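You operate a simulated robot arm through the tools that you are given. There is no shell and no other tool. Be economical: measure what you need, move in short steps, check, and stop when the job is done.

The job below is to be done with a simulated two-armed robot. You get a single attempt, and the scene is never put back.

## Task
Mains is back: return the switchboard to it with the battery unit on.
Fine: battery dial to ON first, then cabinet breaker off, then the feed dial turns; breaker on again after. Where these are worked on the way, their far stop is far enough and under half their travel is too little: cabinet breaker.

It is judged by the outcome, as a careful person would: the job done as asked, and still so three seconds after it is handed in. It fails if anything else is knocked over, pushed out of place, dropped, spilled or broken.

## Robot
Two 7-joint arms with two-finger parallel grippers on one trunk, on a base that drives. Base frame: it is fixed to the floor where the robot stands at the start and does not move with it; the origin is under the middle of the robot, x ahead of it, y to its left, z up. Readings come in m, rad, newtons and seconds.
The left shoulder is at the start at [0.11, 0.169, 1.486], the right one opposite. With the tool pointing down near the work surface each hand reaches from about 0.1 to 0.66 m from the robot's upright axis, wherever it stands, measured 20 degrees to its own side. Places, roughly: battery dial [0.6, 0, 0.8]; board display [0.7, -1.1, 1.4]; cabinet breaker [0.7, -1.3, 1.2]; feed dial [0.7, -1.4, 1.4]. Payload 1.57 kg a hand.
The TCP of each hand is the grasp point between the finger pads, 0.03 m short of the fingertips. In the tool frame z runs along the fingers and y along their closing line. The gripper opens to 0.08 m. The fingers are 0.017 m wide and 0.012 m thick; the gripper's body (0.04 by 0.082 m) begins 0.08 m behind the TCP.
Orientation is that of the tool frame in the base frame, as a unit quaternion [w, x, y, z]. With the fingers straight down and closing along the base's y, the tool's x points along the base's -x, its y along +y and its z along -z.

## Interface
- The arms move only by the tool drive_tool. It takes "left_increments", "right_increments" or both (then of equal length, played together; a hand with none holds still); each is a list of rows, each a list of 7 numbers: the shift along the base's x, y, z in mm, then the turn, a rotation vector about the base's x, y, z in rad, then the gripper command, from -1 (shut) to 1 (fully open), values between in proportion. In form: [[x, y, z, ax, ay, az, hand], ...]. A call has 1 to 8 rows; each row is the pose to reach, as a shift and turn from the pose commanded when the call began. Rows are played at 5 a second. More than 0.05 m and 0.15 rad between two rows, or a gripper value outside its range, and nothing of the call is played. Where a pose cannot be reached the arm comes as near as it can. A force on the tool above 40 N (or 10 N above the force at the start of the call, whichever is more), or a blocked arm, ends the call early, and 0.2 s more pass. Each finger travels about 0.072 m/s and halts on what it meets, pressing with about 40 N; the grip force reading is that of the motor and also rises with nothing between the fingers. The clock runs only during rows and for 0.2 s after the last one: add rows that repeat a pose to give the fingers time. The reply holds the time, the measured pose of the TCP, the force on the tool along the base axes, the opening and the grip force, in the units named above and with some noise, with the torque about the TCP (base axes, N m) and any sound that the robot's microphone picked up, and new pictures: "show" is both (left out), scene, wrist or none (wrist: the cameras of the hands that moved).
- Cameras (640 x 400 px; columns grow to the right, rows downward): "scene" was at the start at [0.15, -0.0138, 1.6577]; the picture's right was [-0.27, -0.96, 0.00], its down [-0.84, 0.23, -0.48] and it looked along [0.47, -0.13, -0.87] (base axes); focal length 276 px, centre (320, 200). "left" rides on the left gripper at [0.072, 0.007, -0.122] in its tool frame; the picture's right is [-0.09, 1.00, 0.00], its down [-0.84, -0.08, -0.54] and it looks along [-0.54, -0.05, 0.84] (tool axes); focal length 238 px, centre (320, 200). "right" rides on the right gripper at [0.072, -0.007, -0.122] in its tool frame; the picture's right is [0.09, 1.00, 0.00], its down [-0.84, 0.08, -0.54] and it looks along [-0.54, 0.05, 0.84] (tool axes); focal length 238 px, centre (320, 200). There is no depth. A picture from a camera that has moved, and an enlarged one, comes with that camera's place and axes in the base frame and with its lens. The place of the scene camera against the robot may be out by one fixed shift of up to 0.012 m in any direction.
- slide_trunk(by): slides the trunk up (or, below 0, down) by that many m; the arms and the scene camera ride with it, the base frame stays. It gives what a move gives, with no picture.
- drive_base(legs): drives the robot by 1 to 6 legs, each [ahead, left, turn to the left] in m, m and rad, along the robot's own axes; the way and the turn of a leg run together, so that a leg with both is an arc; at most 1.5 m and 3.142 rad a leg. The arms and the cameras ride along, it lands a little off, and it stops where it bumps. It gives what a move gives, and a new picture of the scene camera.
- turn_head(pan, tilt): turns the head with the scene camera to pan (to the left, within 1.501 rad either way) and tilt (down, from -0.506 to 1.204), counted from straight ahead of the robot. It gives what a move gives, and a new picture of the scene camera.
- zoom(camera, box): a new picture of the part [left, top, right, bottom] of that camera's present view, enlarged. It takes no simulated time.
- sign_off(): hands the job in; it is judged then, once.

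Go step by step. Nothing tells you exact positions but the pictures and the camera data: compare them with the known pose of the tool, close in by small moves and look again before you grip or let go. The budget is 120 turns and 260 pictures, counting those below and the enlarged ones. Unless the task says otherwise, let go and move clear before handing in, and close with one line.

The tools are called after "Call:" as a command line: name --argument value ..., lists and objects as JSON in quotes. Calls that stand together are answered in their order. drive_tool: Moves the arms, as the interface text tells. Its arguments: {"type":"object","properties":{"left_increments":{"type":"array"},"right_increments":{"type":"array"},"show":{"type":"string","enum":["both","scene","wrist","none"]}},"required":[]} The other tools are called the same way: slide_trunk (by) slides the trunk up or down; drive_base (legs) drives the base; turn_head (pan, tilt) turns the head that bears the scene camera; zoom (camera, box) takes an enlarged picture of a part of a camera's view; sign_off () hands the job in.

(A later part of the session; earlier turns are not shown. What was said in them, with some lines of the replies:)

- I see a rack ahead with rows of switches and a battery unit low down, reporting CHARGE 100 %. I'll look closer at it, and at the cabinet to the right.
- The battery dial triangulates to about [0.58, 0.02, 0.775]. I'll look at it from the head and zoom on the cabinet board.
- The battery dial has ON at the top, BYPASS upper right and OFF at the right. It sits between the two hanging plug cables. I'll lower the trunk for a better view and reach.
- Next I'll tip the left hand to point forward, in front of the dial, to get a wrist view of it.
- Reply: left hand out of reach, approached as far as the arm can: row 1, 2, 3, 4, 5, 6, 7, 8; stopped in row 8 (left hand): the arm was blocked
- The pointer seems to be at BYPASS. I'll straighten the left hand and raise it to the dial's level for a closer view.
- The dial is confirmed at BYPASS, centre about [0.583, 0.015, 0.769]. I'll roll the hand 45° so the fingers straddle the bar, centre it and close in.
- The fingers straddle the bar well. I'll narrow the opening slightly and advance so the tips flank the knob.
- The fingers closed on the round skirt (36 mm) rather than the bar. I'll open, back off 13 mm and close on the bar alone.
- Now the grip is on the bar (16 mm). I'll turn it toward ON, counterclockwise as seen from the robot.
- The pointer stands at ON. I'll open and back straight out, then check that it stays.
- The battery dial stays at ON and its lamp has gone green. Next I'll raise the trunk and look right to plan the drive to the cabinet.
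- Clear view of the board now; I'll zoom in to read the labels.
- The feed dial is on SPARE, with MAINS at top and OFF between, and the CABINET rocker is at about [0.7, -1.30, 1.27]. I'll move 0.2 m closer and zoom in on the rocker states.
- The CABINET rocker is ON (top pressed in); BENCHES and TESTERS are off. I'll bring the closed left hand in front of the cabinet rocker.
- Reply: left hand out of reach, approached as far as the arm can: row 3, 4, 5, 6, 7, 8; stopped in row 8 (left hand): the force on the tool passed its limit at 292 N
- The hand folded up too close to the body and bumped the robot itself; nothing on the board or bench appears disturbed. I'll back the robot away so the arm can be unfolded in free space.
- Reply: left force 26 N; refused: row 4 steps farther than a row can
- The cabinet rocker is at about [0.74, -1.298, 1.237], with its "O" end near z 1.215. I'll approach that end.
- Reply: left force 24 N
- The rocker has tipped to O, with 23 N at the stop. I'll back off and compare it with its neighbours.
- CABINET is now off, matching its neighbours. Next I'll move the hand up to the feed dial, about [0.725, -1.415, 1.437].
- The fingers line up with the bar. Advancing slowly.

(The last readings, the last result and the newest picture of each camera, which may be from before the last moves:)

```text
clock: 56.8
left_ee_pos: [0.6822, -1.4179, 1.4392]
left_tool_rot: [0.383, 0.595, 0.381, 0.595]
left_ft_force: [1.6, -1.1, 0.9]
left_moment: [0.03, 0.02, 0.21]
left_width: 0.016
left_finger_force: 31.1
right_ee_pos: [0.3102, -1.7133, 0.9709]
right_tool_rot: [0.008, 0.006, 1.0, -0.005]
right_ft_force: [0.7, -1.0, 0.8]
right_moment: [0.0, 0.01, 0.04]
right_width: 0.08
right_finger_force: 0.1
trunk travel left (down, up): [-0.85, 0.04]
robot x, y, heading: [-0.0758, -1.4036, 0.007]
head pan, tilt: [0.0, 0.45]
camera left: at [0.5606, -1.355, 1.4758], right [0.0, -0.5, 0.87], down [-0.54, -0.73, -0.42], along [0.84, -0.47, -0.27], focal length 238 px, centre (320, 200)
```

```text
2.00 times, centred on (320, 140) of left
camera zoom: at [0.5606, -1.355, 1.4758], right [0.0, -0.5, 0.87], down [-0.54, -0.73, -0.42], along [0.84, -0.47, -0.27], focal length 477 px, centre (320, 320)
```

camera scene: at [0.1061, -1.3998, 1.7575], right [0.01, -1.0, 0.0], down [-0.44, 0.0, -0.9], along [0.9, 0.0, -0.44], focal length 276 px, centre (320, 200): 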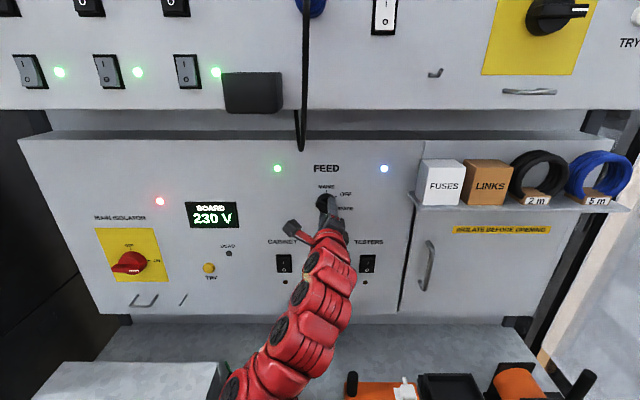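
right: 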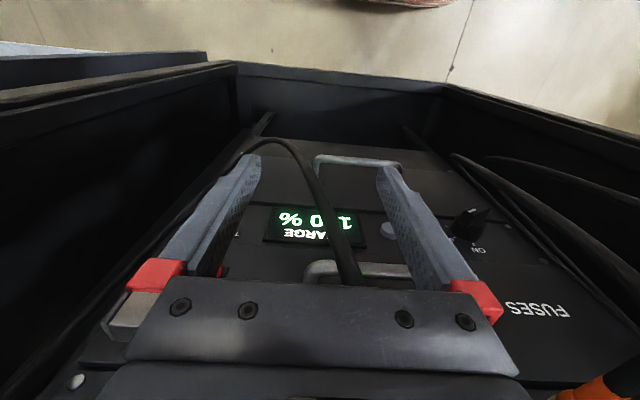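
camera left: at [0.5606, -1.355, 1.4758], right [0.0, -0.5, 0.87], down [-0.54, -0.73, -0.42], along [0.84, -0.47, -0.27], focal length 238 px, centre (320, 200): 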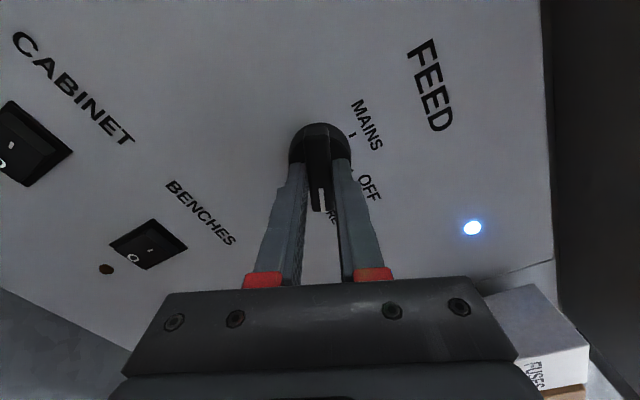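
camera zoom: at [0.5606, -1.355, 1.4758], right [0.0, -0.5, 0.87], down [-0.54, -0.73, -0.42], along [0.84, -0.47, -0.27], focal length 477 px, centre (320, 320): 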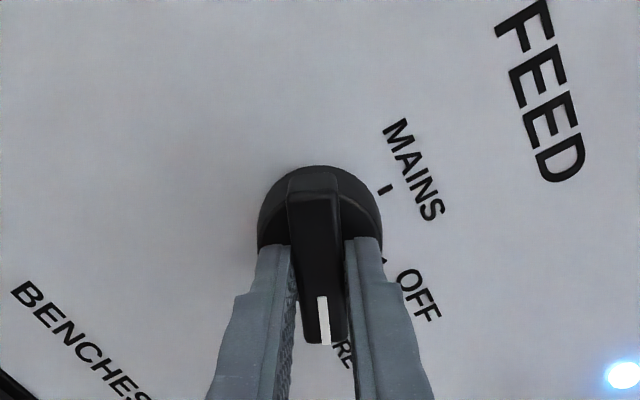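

The grip on the bar is good and the forces are low. Turning toward MAINS in two stages.

Call:
drive_tool --left_increments '[[0, 0, 0, -0.14, 0, 0, -0.9], [0, 0, 0, -0.28, 0, 0, -0.9], [0, 0, 0, -0.42, 0, 0, -0.9], [0, 0, 0, -0.56, 0, 0, -0.9], [0, 0, 0, -0.7, 0, 0, -0.9], [0, 0, 0, -0.84, 0, 0, -0.9], [0, 0, 0, -0.98, 0, 0, -0.9]]' --show "scene"

Call:
drive_tool --left_increments '[[0, 0, 0, -0.14, 0, 0, -0.9], [0, 0, 0, -0.28, 0, 0, -0.9], [0, 0, 0, -0.42, 0, 0, -0.9], [0, 0, 0, -0.56, 0, 0, -0.9], [0, 0, 0, -0.7, 0, 0, -0.9], [0, 0, 0, -0.84, 0, 0, -0.9], [0, 0, 0, -0.98, 0, 0, -0.9]]'

Call:
zoom --camera "left" --box '[200, 40, 440, 240]'

```text
clock: 58.4
left_ee_pos: [0.6829, -1.4174, 1.4412]
left_tool_rot: [0.619, 0.343, 0.616, 0.345]
left_ft_force: [4.9, -0.4, 5.8]
left_moment: [0.06, 0.18, 0.03]
left_width: 0.0156
left_finger_force: 31.8
right_ee_pos: [0.3106, -1.7144, 0.9721]
right_tool_rot: [0.008, 0.006, 1.0, -0.004]
right_ft_force: [-0.5, 0.3, -0.6]
right_moment: [0.03, 0.0, 0.02]
right_width: 0.0798
right_finger_force: 0.1
trunk travel left (down, up): [-0.85, 0.04]
robot x, y, heading: [-0.074, -1.4056, 0.008]
head pan, tilt: [0.0, 0.45]
camera scene: at [0.1063, -1.3997, 1.7576], right [0.0, -1.0, 0.0], down [-0.44, 0.0, -0.9], along [0.9, 0.0, -0.44], focal length 276 px, centre (320, 200)
```

scene: 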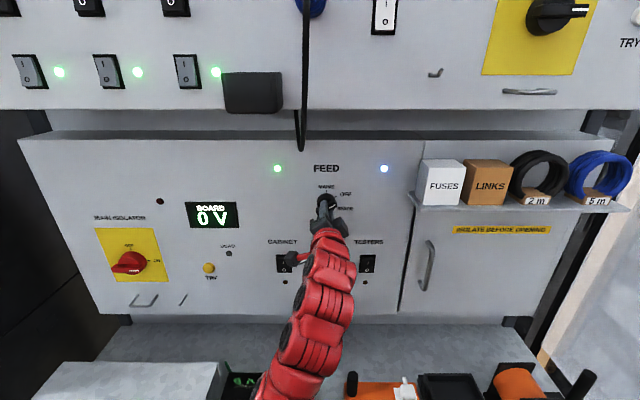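

```text
clock: 60.0
left_ee_pos: [0.6813, -1.4153, 1.4423]
left_tool_rot: [0.708, 0.014, 0.706, 0.014]
left_ft_force: [11.9, -0.3, 21.1]
left_moment: [-0.05, -0.38, -0.13]
left_width: 0.0162
left_finger_force: 31.4
right_ee_pos: [0.3099, -1.7141, 0.9727]
right_tool_rot: [0.008, 0.006, 1.0, -0.004]
right_ft_force: [1.3, -0.2, -0.1]
right_moment: [-0.01, 0.0, 0.02]
right_width: 0.0802
right_finger_force: 0.0
trunk travel left (down, up): [-0.85, 0.04]
robot x, y, heading: [-0.07, -1.4059, 0.004]
head pan, tilt: [0.0, 0.45]
camera scene: at [0.106, -1.3992, 1.7577], right [0.01, -1.0, 0.0], down [-0.44, 0.0, -0.9], along [0.9, 0.0, -0.44], focal length 276 px, centre (320, 200)
camera left: at [0.5606, -1.408, 1.3694], right [0.0, 0.99, 0.13], down [-0.54, -0.11, 0.83], along [0.84, -0.07, 0.54], focal length 238 px, centre (320, 200)
```

scene: 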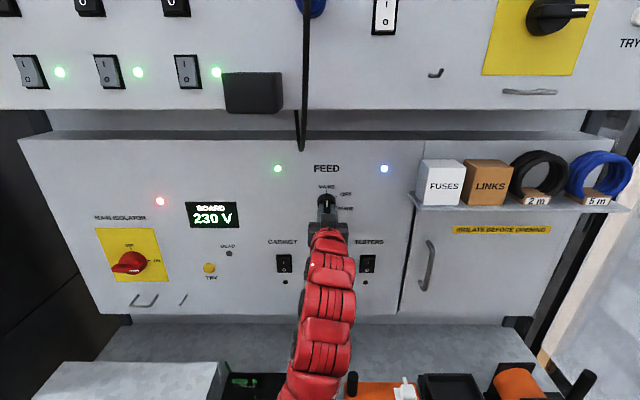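
left: 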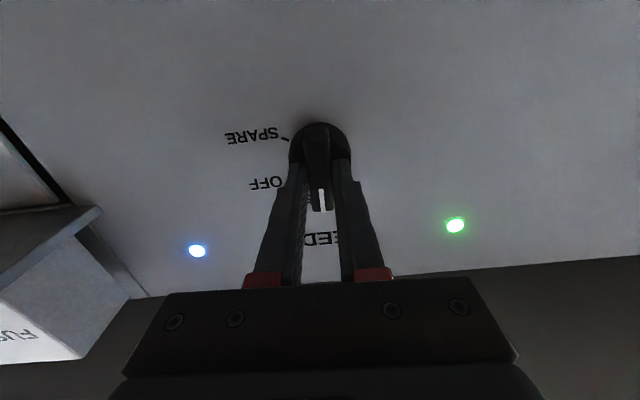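

```text
2.00 times, centred on (320, 140) of left
camera zoom: at [0.5606, -1.408, 1.3694], right [0.0, 0.99, 0.13], down [-0.54, -0.11, 0.83], along [0.84, -0.07, 0.54], focal length 477 px, centre (320, 320)
```

zoom: 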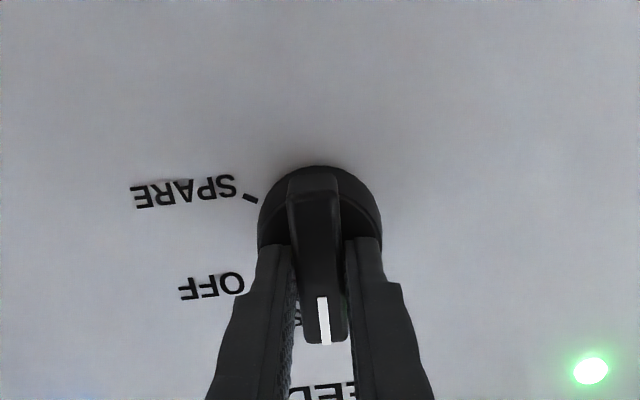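

The dial passed through OFF (0 V) and the board reads 230 V again with the pointer at MAINS. I'll release and back out.

Call:
drive_tool --left_increments '[[0, 0, -1, -0.02, 0, 0, -0.9], [0, 0, -1, -0.02, 0, 0, -0.3], [0, 0, -1, -0.02, 0, 0, -0.1], [-25, 0, -1, -0.02, 0, 0, -0.1], [-60, 0, -1, -0.02, 0, 0, -0.1], [-95, 0, -1, -0.02, 0, 0, -0.1], [-125, 0, -1, -0.02, 0, 0, -0.1]]'

Call:
zoom --camera "scene" --box '[140, 150, 400, 310]'

Call:
zoom --camera "left" --box '[200, 40, 440, 240]'

```text
clock: 61.6
left_ee_pos: [0.5558, -1.4177, 1.439]
left_tool_rot: [0.708, 0.006, 0.706, 0.008]
left_ft_force: [-0.6, 0.8, 0.5]
left_moment: [-0.01, 0.02, -0.02]
left_width: 0.0358
left_finger_force: 0.1
right_ee_pos: [0.3086, -1.7142, 0.9718]
right_tool_rot: [0.008, 0.006, 1.0, -0.004]
right_ft_force: [-0.1, 1.0, 0.3]
right_moment: [0.04, -0.02, -0.02]
right_width: 0.0801
right_finger_force: 0.1
trunk travel left (down, up): [-0.85, 0.04]
robot x, y, heading: [-0.0744, -1.4015, 0.006]
head pan, tilt: [0.0, 0.45]
camera scene: at [0.1048, -1.3994, 1.7577], right [0.01, -1.0, 0.0], down [-0.43, 0.0, -0.9], along [0.9, 0.0, -0.43], focal length 276 px, centre (320, 200)
camera left: at [0.434, -1.4104, 1.3671], right [0.0, 0.99, 0.11], down [-0.54, -0.1, 0.83], along [0.84, -0.06, 0.54], focal length 238 px, centre (320, 200)
```

scene: 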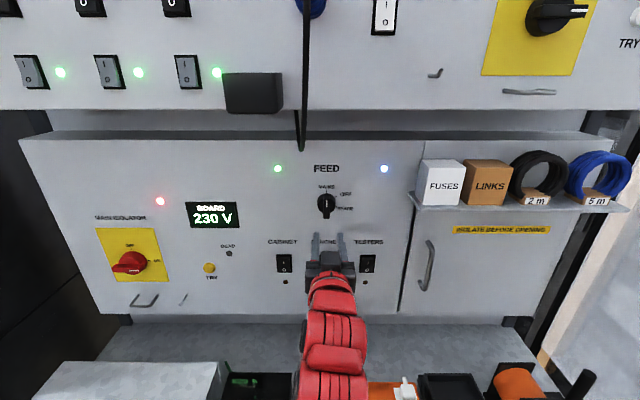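
left: 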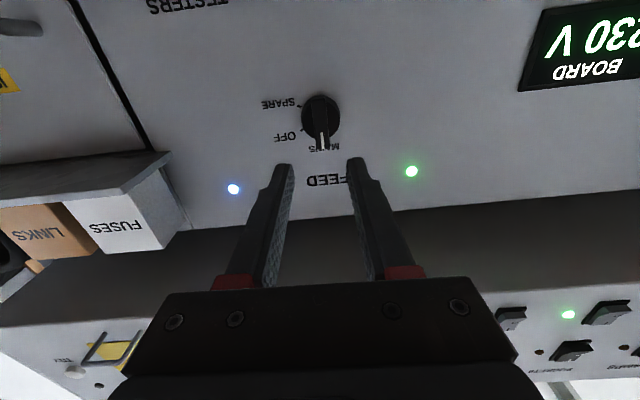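

```text
2.46 times, centred on (270, 230) of scene
camera zoom: at [0.1048, -1.3994, 1.7577], right [0.01, -1.0, 0.0], down [-0.43, 0.0, -0.9], along [0.9, 0.0, -0.43], focal length 680 px, centre (443, 126)
```

zoom: 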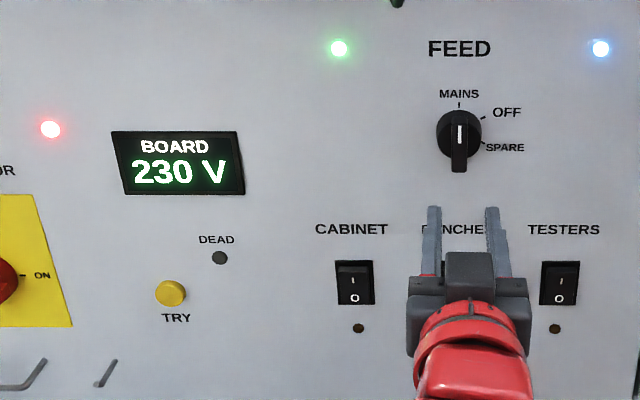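

```text
2.00 times, centred on (320, 140) of left
camera zoom: at [0.434, -1.4104, 1.3671], right [0.0, 0.99, 0.11], down [-0.54, -0.1, 0.83], along [0.84, -0.06, 0.54], focal length 477 px, centre (320, 320)
```

zoom: 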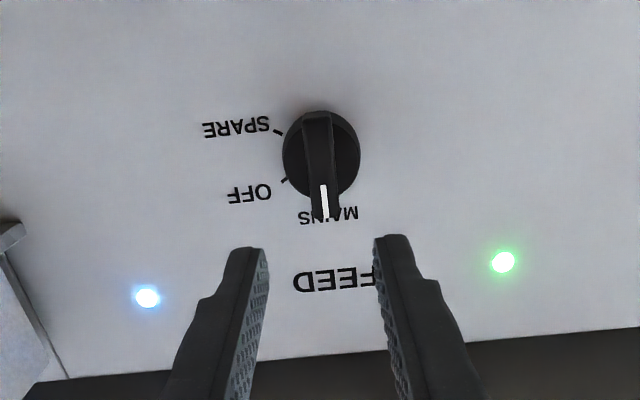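

The feed is at MAINS. Now I'll move back to the CABINET rocker and press its upper "I" end (z ≈ 1.258).

Call:
drive_tool --left_increments '[[0, 17, -26, 0, 0, 0, -1], [0, 34, -52, 0, 0, 0, -1], [0, 51, -78, 0, 0, 0, -1], [0, 68, -104, 0, 0, 0, -1], [0, 85, -130, 0, 0, 0, -1], [5, 102, -156, 0, 0, 0, -1], [10, 119, -180, 0, 0, 0, -1], [30, 119, -180, 0, 0, 0, -1]]' --show "none"

Call:
drive_tool --left_increments '[[40, 0, 0, 0, 0, 0, -1], [75, 0, 0, 0, 0, 0, -1], [90, 0, 0, 0, 0, 0, -1]]'

Call:
zoom --camera "scene" --box '[240, 220, 360, 300]'

```text
clock: 63.4
left_ee_pos: [0.5885, -1.2984, 1.2595]
left_tool_rot: [0.707, 0.005, 0.707, 0.007]
left_ft_force: [-0.1, 1.1, -0.5]
left_moment: [-0.02, 0.01, 0.01]
left_width: 0.0001
left_finger_force: 21.4
right_ee_pos: [0.3094, -1.7146, 0.9708]
right_tool_rot: [0.008, 0.006, 1.0, -0.004]
right_ft_force: [-0.1, -0.2, -0.6]
right_moment: [-0.02, 0.01, 0.01]
right_width: 0.0798
right_finger_force: 0.1
trunk travel left (down, up): [-0.85, 0.04]
robot x, y, heading: [-0.0719, -1.4047, 0.006]
head pan, tilt: [0.0, 0.45]
```

```text
clock: 64.2
left_ee_pos: [0.6781, -1.2973, 1.2581]
left_tool_rot: [0.708, 0.006, 0.707, 0.007]
left_ft_force: [-0.7, 0.2, -0.6]
left_moment: [0.03, 0.0, -0.04]
left_width: 0.0
left_finger_force: 21.5
right_ee_pos: [0.3089, -1.7161, 0.9718]
right_tool_rot: [0.008, 0.007, 1.0, -0.005]
right_ft_force: [0.1, -0.3, -0.6]
right_moment: [0.0, -0.04, 0.03]
right_width: 0.08
right_finger_force: 0.1
trunk travel left (down, up): [-0.85, 0.04]
robot x, y, heading: [-0.0709, -1.4074, 0.002]
head pan, tilt: [0.0, 0.45]
camera scene: at [0.1053, -1.3994, 1.7577], right [0.01, -1.0, 0.0], down [-0.43, 0.0, -0.9], along [0.9, 0.0, -0.43], focal length 276 px, centre (320, 200)
camera left: at [0.5559, -1.2896, 1.1876], right [0.0, 0.99, 0.11], down [-0.54, -0.09, 0.83], along [0.84, -0.06, 0.54], focal length 238 px, centre (320, 200)
```

scene: 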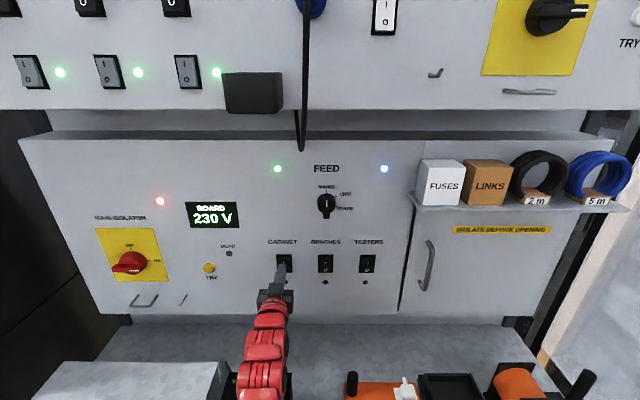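
left: 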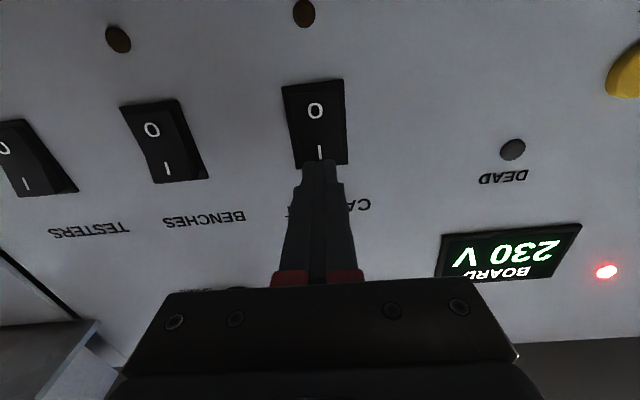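

```text
5.00 times, centred on (300, 260) of scene
camera zoom: at [0.1053, -1.3994, 1.7577], right [0.01, -1.0, 0.0], down [-0.43, 0.0, -0.9], along [0.9, 0.0, -0.43], focal length 1381 px, centre (420, -100)
```

zoom: 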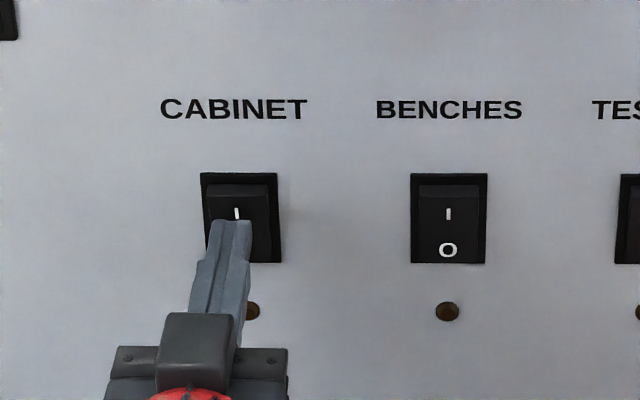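

Call:
drive_tool --left_increments '[[8, 0, 0, 0, 0, 0, -1], [14, 0, 0, 0, 0, 0, -1], [20, 0, 0, 0, 0, 0, -1], [25, 0, 0, 0, 0, 0, -1], [29, 0, 0, 0, 0, 0, -1]]' --show "none"

Call:
zoom --camera "scene" --box '[240, 220, 360, 300]'

```text
clock: 65.4
left_ee_pos: [0.7009, -1.2969, 1.2593]
left_tool_rot: [0.708, 0.005, 0.706, 0.008]
left_ft_force: [-26.7, 0.7, -5.9]
left_moment: [-0.05, 0.4, 0.04]
left_width: 0.0002
left_finger_force: 21.3
right_ee_pos: [0.3058, -1.714, 0.9734]
right_tool_rot: [0.01, 0.006, 1.0, -0.004]
right_ft_force: [0.4, 0.0, 0.0]
right_moment: [0.01, -0.01, 0.02]
right_width: 0.0799
right_finger_force: 0.0
trunk travel left (down, up): [-0.85, 0.04]
robot x, y, heading: [-0.0756, -1.3985, 0.005]
head pan, tilt: [0.0, 0.45]
```

```text
5.00 times, centred on (300, 260) of scene
camera zoom: at [0.099, -1.3992, 1.7581], right [0.01, -1.0, 0.0], down [-0.43, 0.0, -0.9], along [0.9, 0.0, -0.43], focal length 1381 px, centre (420, -100)
```

zoom: 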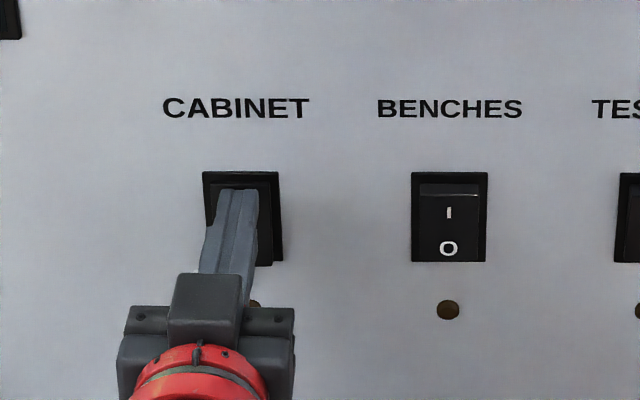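

It has tipped to I (27 N at the stop). I'll back off and verify.

Call:
drive_tool --left_increments '[[2, 0, 0, 0, 0, 0, -1], [-20, 0, 0, 0, 0, 0, -1], [-55, 0, -10, 0, 0, 0, -1], [-95, 0, -25, 0, 0, 0, -1], [-130, 0, -40, 0, 0, 0, -1]]'

Call:
zoom --camera "scene" --box '[140, 150, 400, 310]'

Call:
zoom --camera "scene" --box '[240, 220, 360, 300]'

```text
clock: 66.6
left_ee_pos: [0.576, -1.297, 1.22]
left_tool_rot: [0.708, 0.005, 0.706, 0.009]
left_ft_force: [0.5, -0.6, 0.0]
left_moment: [-0.02, 0.0, -0.02]
left_width: 0.0001
left_finger_force: 21.6
right_ee_pos: [0.3091, -1.7147, 0.9724]
right_tool_rot: [0.01, 0.006, 1.0, -0.004]
right_ft_force: [0.2, 0.3, 0.5]
right_moment: [0.03, -0.01, 0.01]
right_width: 0.0799
right_finger_force: 0.2
trunk travel left (down, up): [-0.85, 0.04]
robot x, y, heading: [-0.072, -1.4037, 0.004]
head pan, tilt: [0.0, 0.45]
camera scene: at [0.1038, -1.3994, 1.7578], right [0.01, -1.0, 0.0], down [-0.43, 0.0, -0.9], along [0.9, 0.0, -0.43], focal length 276 px, centre (320, 200)
camera left: at [0.4539, -1.288, 1.148], right [0.0, 0.99, 0.11], down [-0.54, -0.1, 0.83], along [0.84, -0.06, 0.54], focal length 238 px, centre (320, 200)
```

scene: 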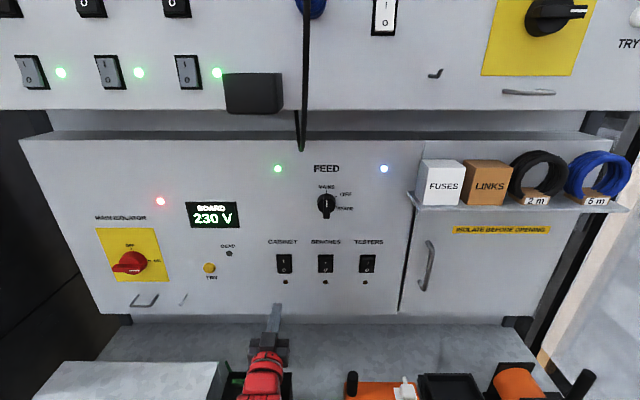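
left: 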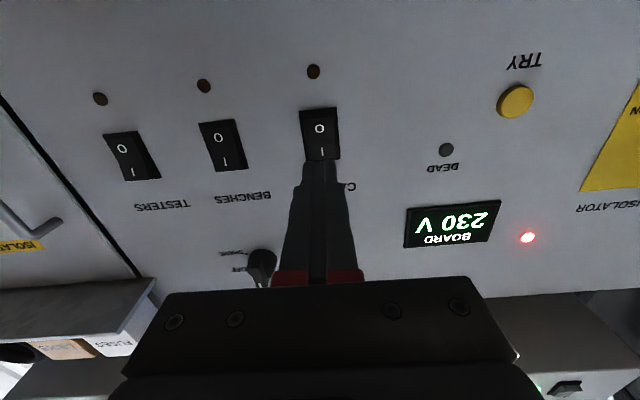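

```text
2.46 times, centred on (270, 230) of scene
camera zoom: at [0.1038, -1.3994, 1.7578], right [0.01, -1.0, 0.0], down [-0.43, 0.0, -0.9], along [0.9, 0.0, -0.43], focal length 680 px, centre (443, 126)
```

zoom: 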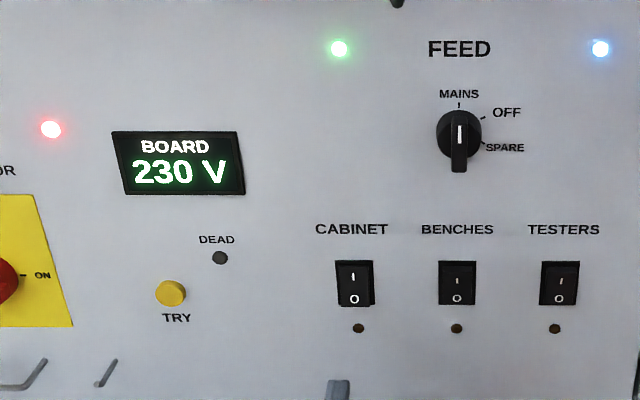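

```text
5.00 times, centred on (300, 260) of scene
camera zoom: at [0.1038, -1.3994, 1.7578], right [0.01, -1.0, 0.0], down [-0.43, 0.0, -0.9], along [0.9, 0.0, -0.43], focal length 1381 px, centre (420, -100)
```

zoom: 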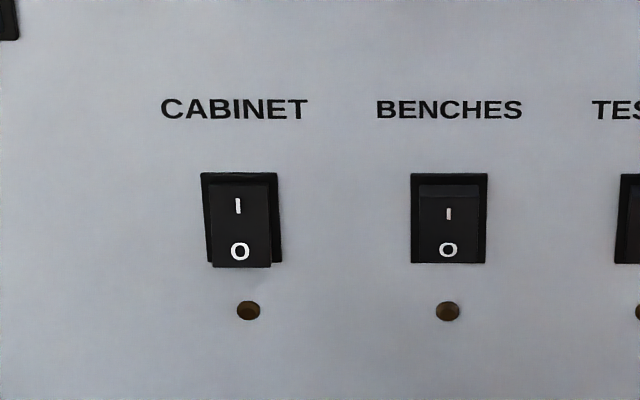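

The breaker is ON again and the feed is at MAINS. I'll back away and check on the rack and battery unit.

Call:
drive_base --legs '[[-0.3, 0, 0]]'

Call:
drive_base --legs '[[0, 1.1, 0]]'

Call:
turn_head --pan 0.25 --tilt 0.65

```text
clock: 68.6
left_ee_pos: [0.2745, -1.2937, 1.2183]
left_tool_rot: [0.707, 0.004, 0.707, 0.01]
left_ft_force: [-0.6, 1.1, 0.0]
left_moment: [0.02, 0.01, 0.01]
left_width: 0.0
left_finger_force: 21.2
right_ee_pos: [0.0089, -1.7151, 0.972]
right_tool_rot: [0.007, 0.004, 1.0, -0.005]
right_ft_force: [0.5, 0.0, 0.2]
right_moment: [-0.02, 0.01, -0.01]
right_width: 0.08
right_finger_force: 0.1
trunk travel left (down, up): [-0.85, 0.04]
robot x, y, heading: [-0.3765, -1.401, 0.008]
head pan, tilt: [0.0, 0.45]
camera scene: at [-0.1954, -1.401, 1.7575], right [0.01, -1.0, 0.0], down [-0.44, 0.0, -0.9], along [0.9, 0.01, -0.44], focal length 276 px, centre (320, 200)
```

scene: 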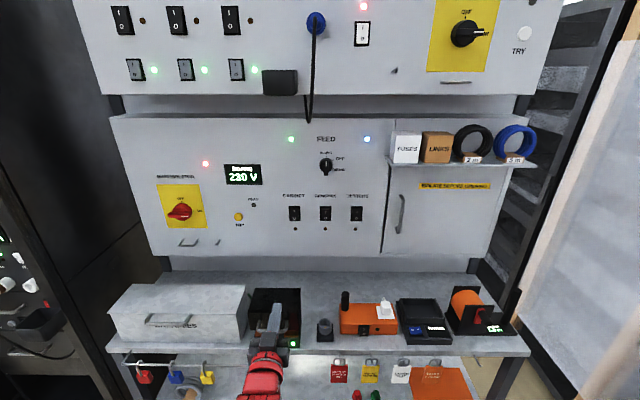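

```text
clock: 74.2
left_ee_pos: [0.2637, -0.2003, 1.2186]
left_tool_rot: [0.707, 0.005, 0.707, 0.009]
left_ft_force: [0.2, 0.1, -0.2]
left_moment: [0.01, -0.01, -0.01]
left_width: 0.0
left_finger_force: 21.2
right_ee_pos: [-0.0009, -0.6186, 0.9709]
right_tool_rot: [0.008, 0.005, 1.0, -0.004]
right_ft_force: [-0.6, 0.2, -0.1]
right_moment: [-0.01, 0.04, -0.02]
right_width: 0.0801
right_finger_force: 0.0
trunk travel left (down, up): [-0.85, 0.04]
robot x, y, heading: [-0.3851, -0.3124, 0.011]
head pan, tilt: [0.0, 0.45]
camera scene: at [-0.2063, -0.3057, 1.7576], right [0.01, -1.0, 0.0], down [-0.44, 0.0, -0.9], along [0.9, 0.01, -0.44], focal length 276 px, centre (320, 200)
```

scene: 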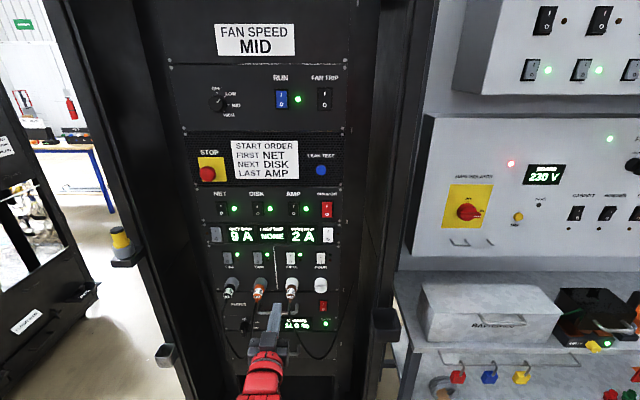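

```text
clock: 75.0
left_ee_pos: [0.2651, -0.2001, 1.2188]
left_tool_rot: [0.707, 0.004, 0.707, 0.008]
left_ft_force: [0.1, -0.8, -0.1]
left_moment: [0.01, -0.01, -0.03]
left_width: 0.0
left_finger_force: 20.5
right_ee_pos: [-0.0009, -0.6205, 0.9715]
right_tool_rot: [0.008, 0.005, 1.0, -0.003]
right_ft_force: [0.4, 0.0, 0.2]
right_moment: [-0.01, 0.02, 0.01]
right_width: 0.08
right_finger_force: 0.0
trunk travel left (down, up): [-0.85, 0.04]
robot x, y, heading: [-0.3826, -0.3126, 0.011]
head pan, tilt: [0.25, 0.649]
camera scene: at [-0.2143, -0.2841, 1.7398], right [0.25, -0.97, 0.0], down [-0.58, -0.15, -0.8], along [0.77, 0.2, -0.6], focal length 276 px, centre (320, 200)
```

scene: 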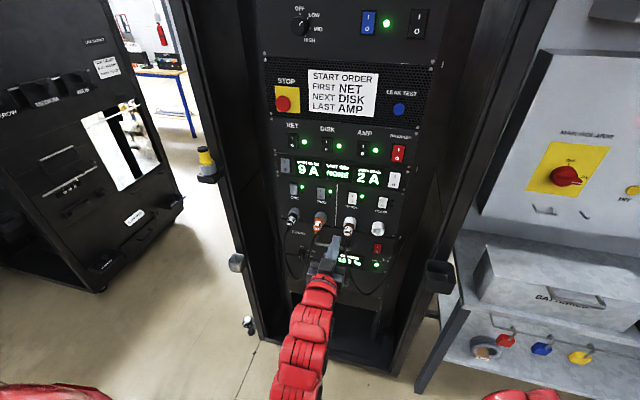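

Call:
zoom --camera "scene" --box '[260, 120, 420, 280]'

```text
2.50 times, centred on (340, 200) of scene
camera zoom: at [-0.2143, -0.2841, 1.7398], right [0.25, -0.97, 0.0], down [-0.58, -0.15, -0.8], along [0.77, 0.2, -0.6], focal length 691 px, centre (270, 200)
```

zoom: 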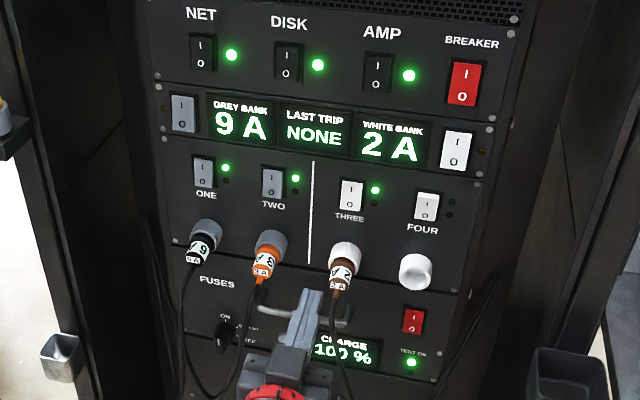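

The rack is still running with no trips, the battery lamp is green, and both hands are clear, so I'm handing in.

Call:
sign_off

```text
The job is handed in.
```

The switchboard is back on mains: the battery dial is at ON, the feed dial is at MAINS, and the cabinet breaker went off before the feed turned and is on again. The board reads 230 V and the rack shows no trips. The left arm bumped the robot itself once on the way (292 N), with no visible effect on the board or bench.
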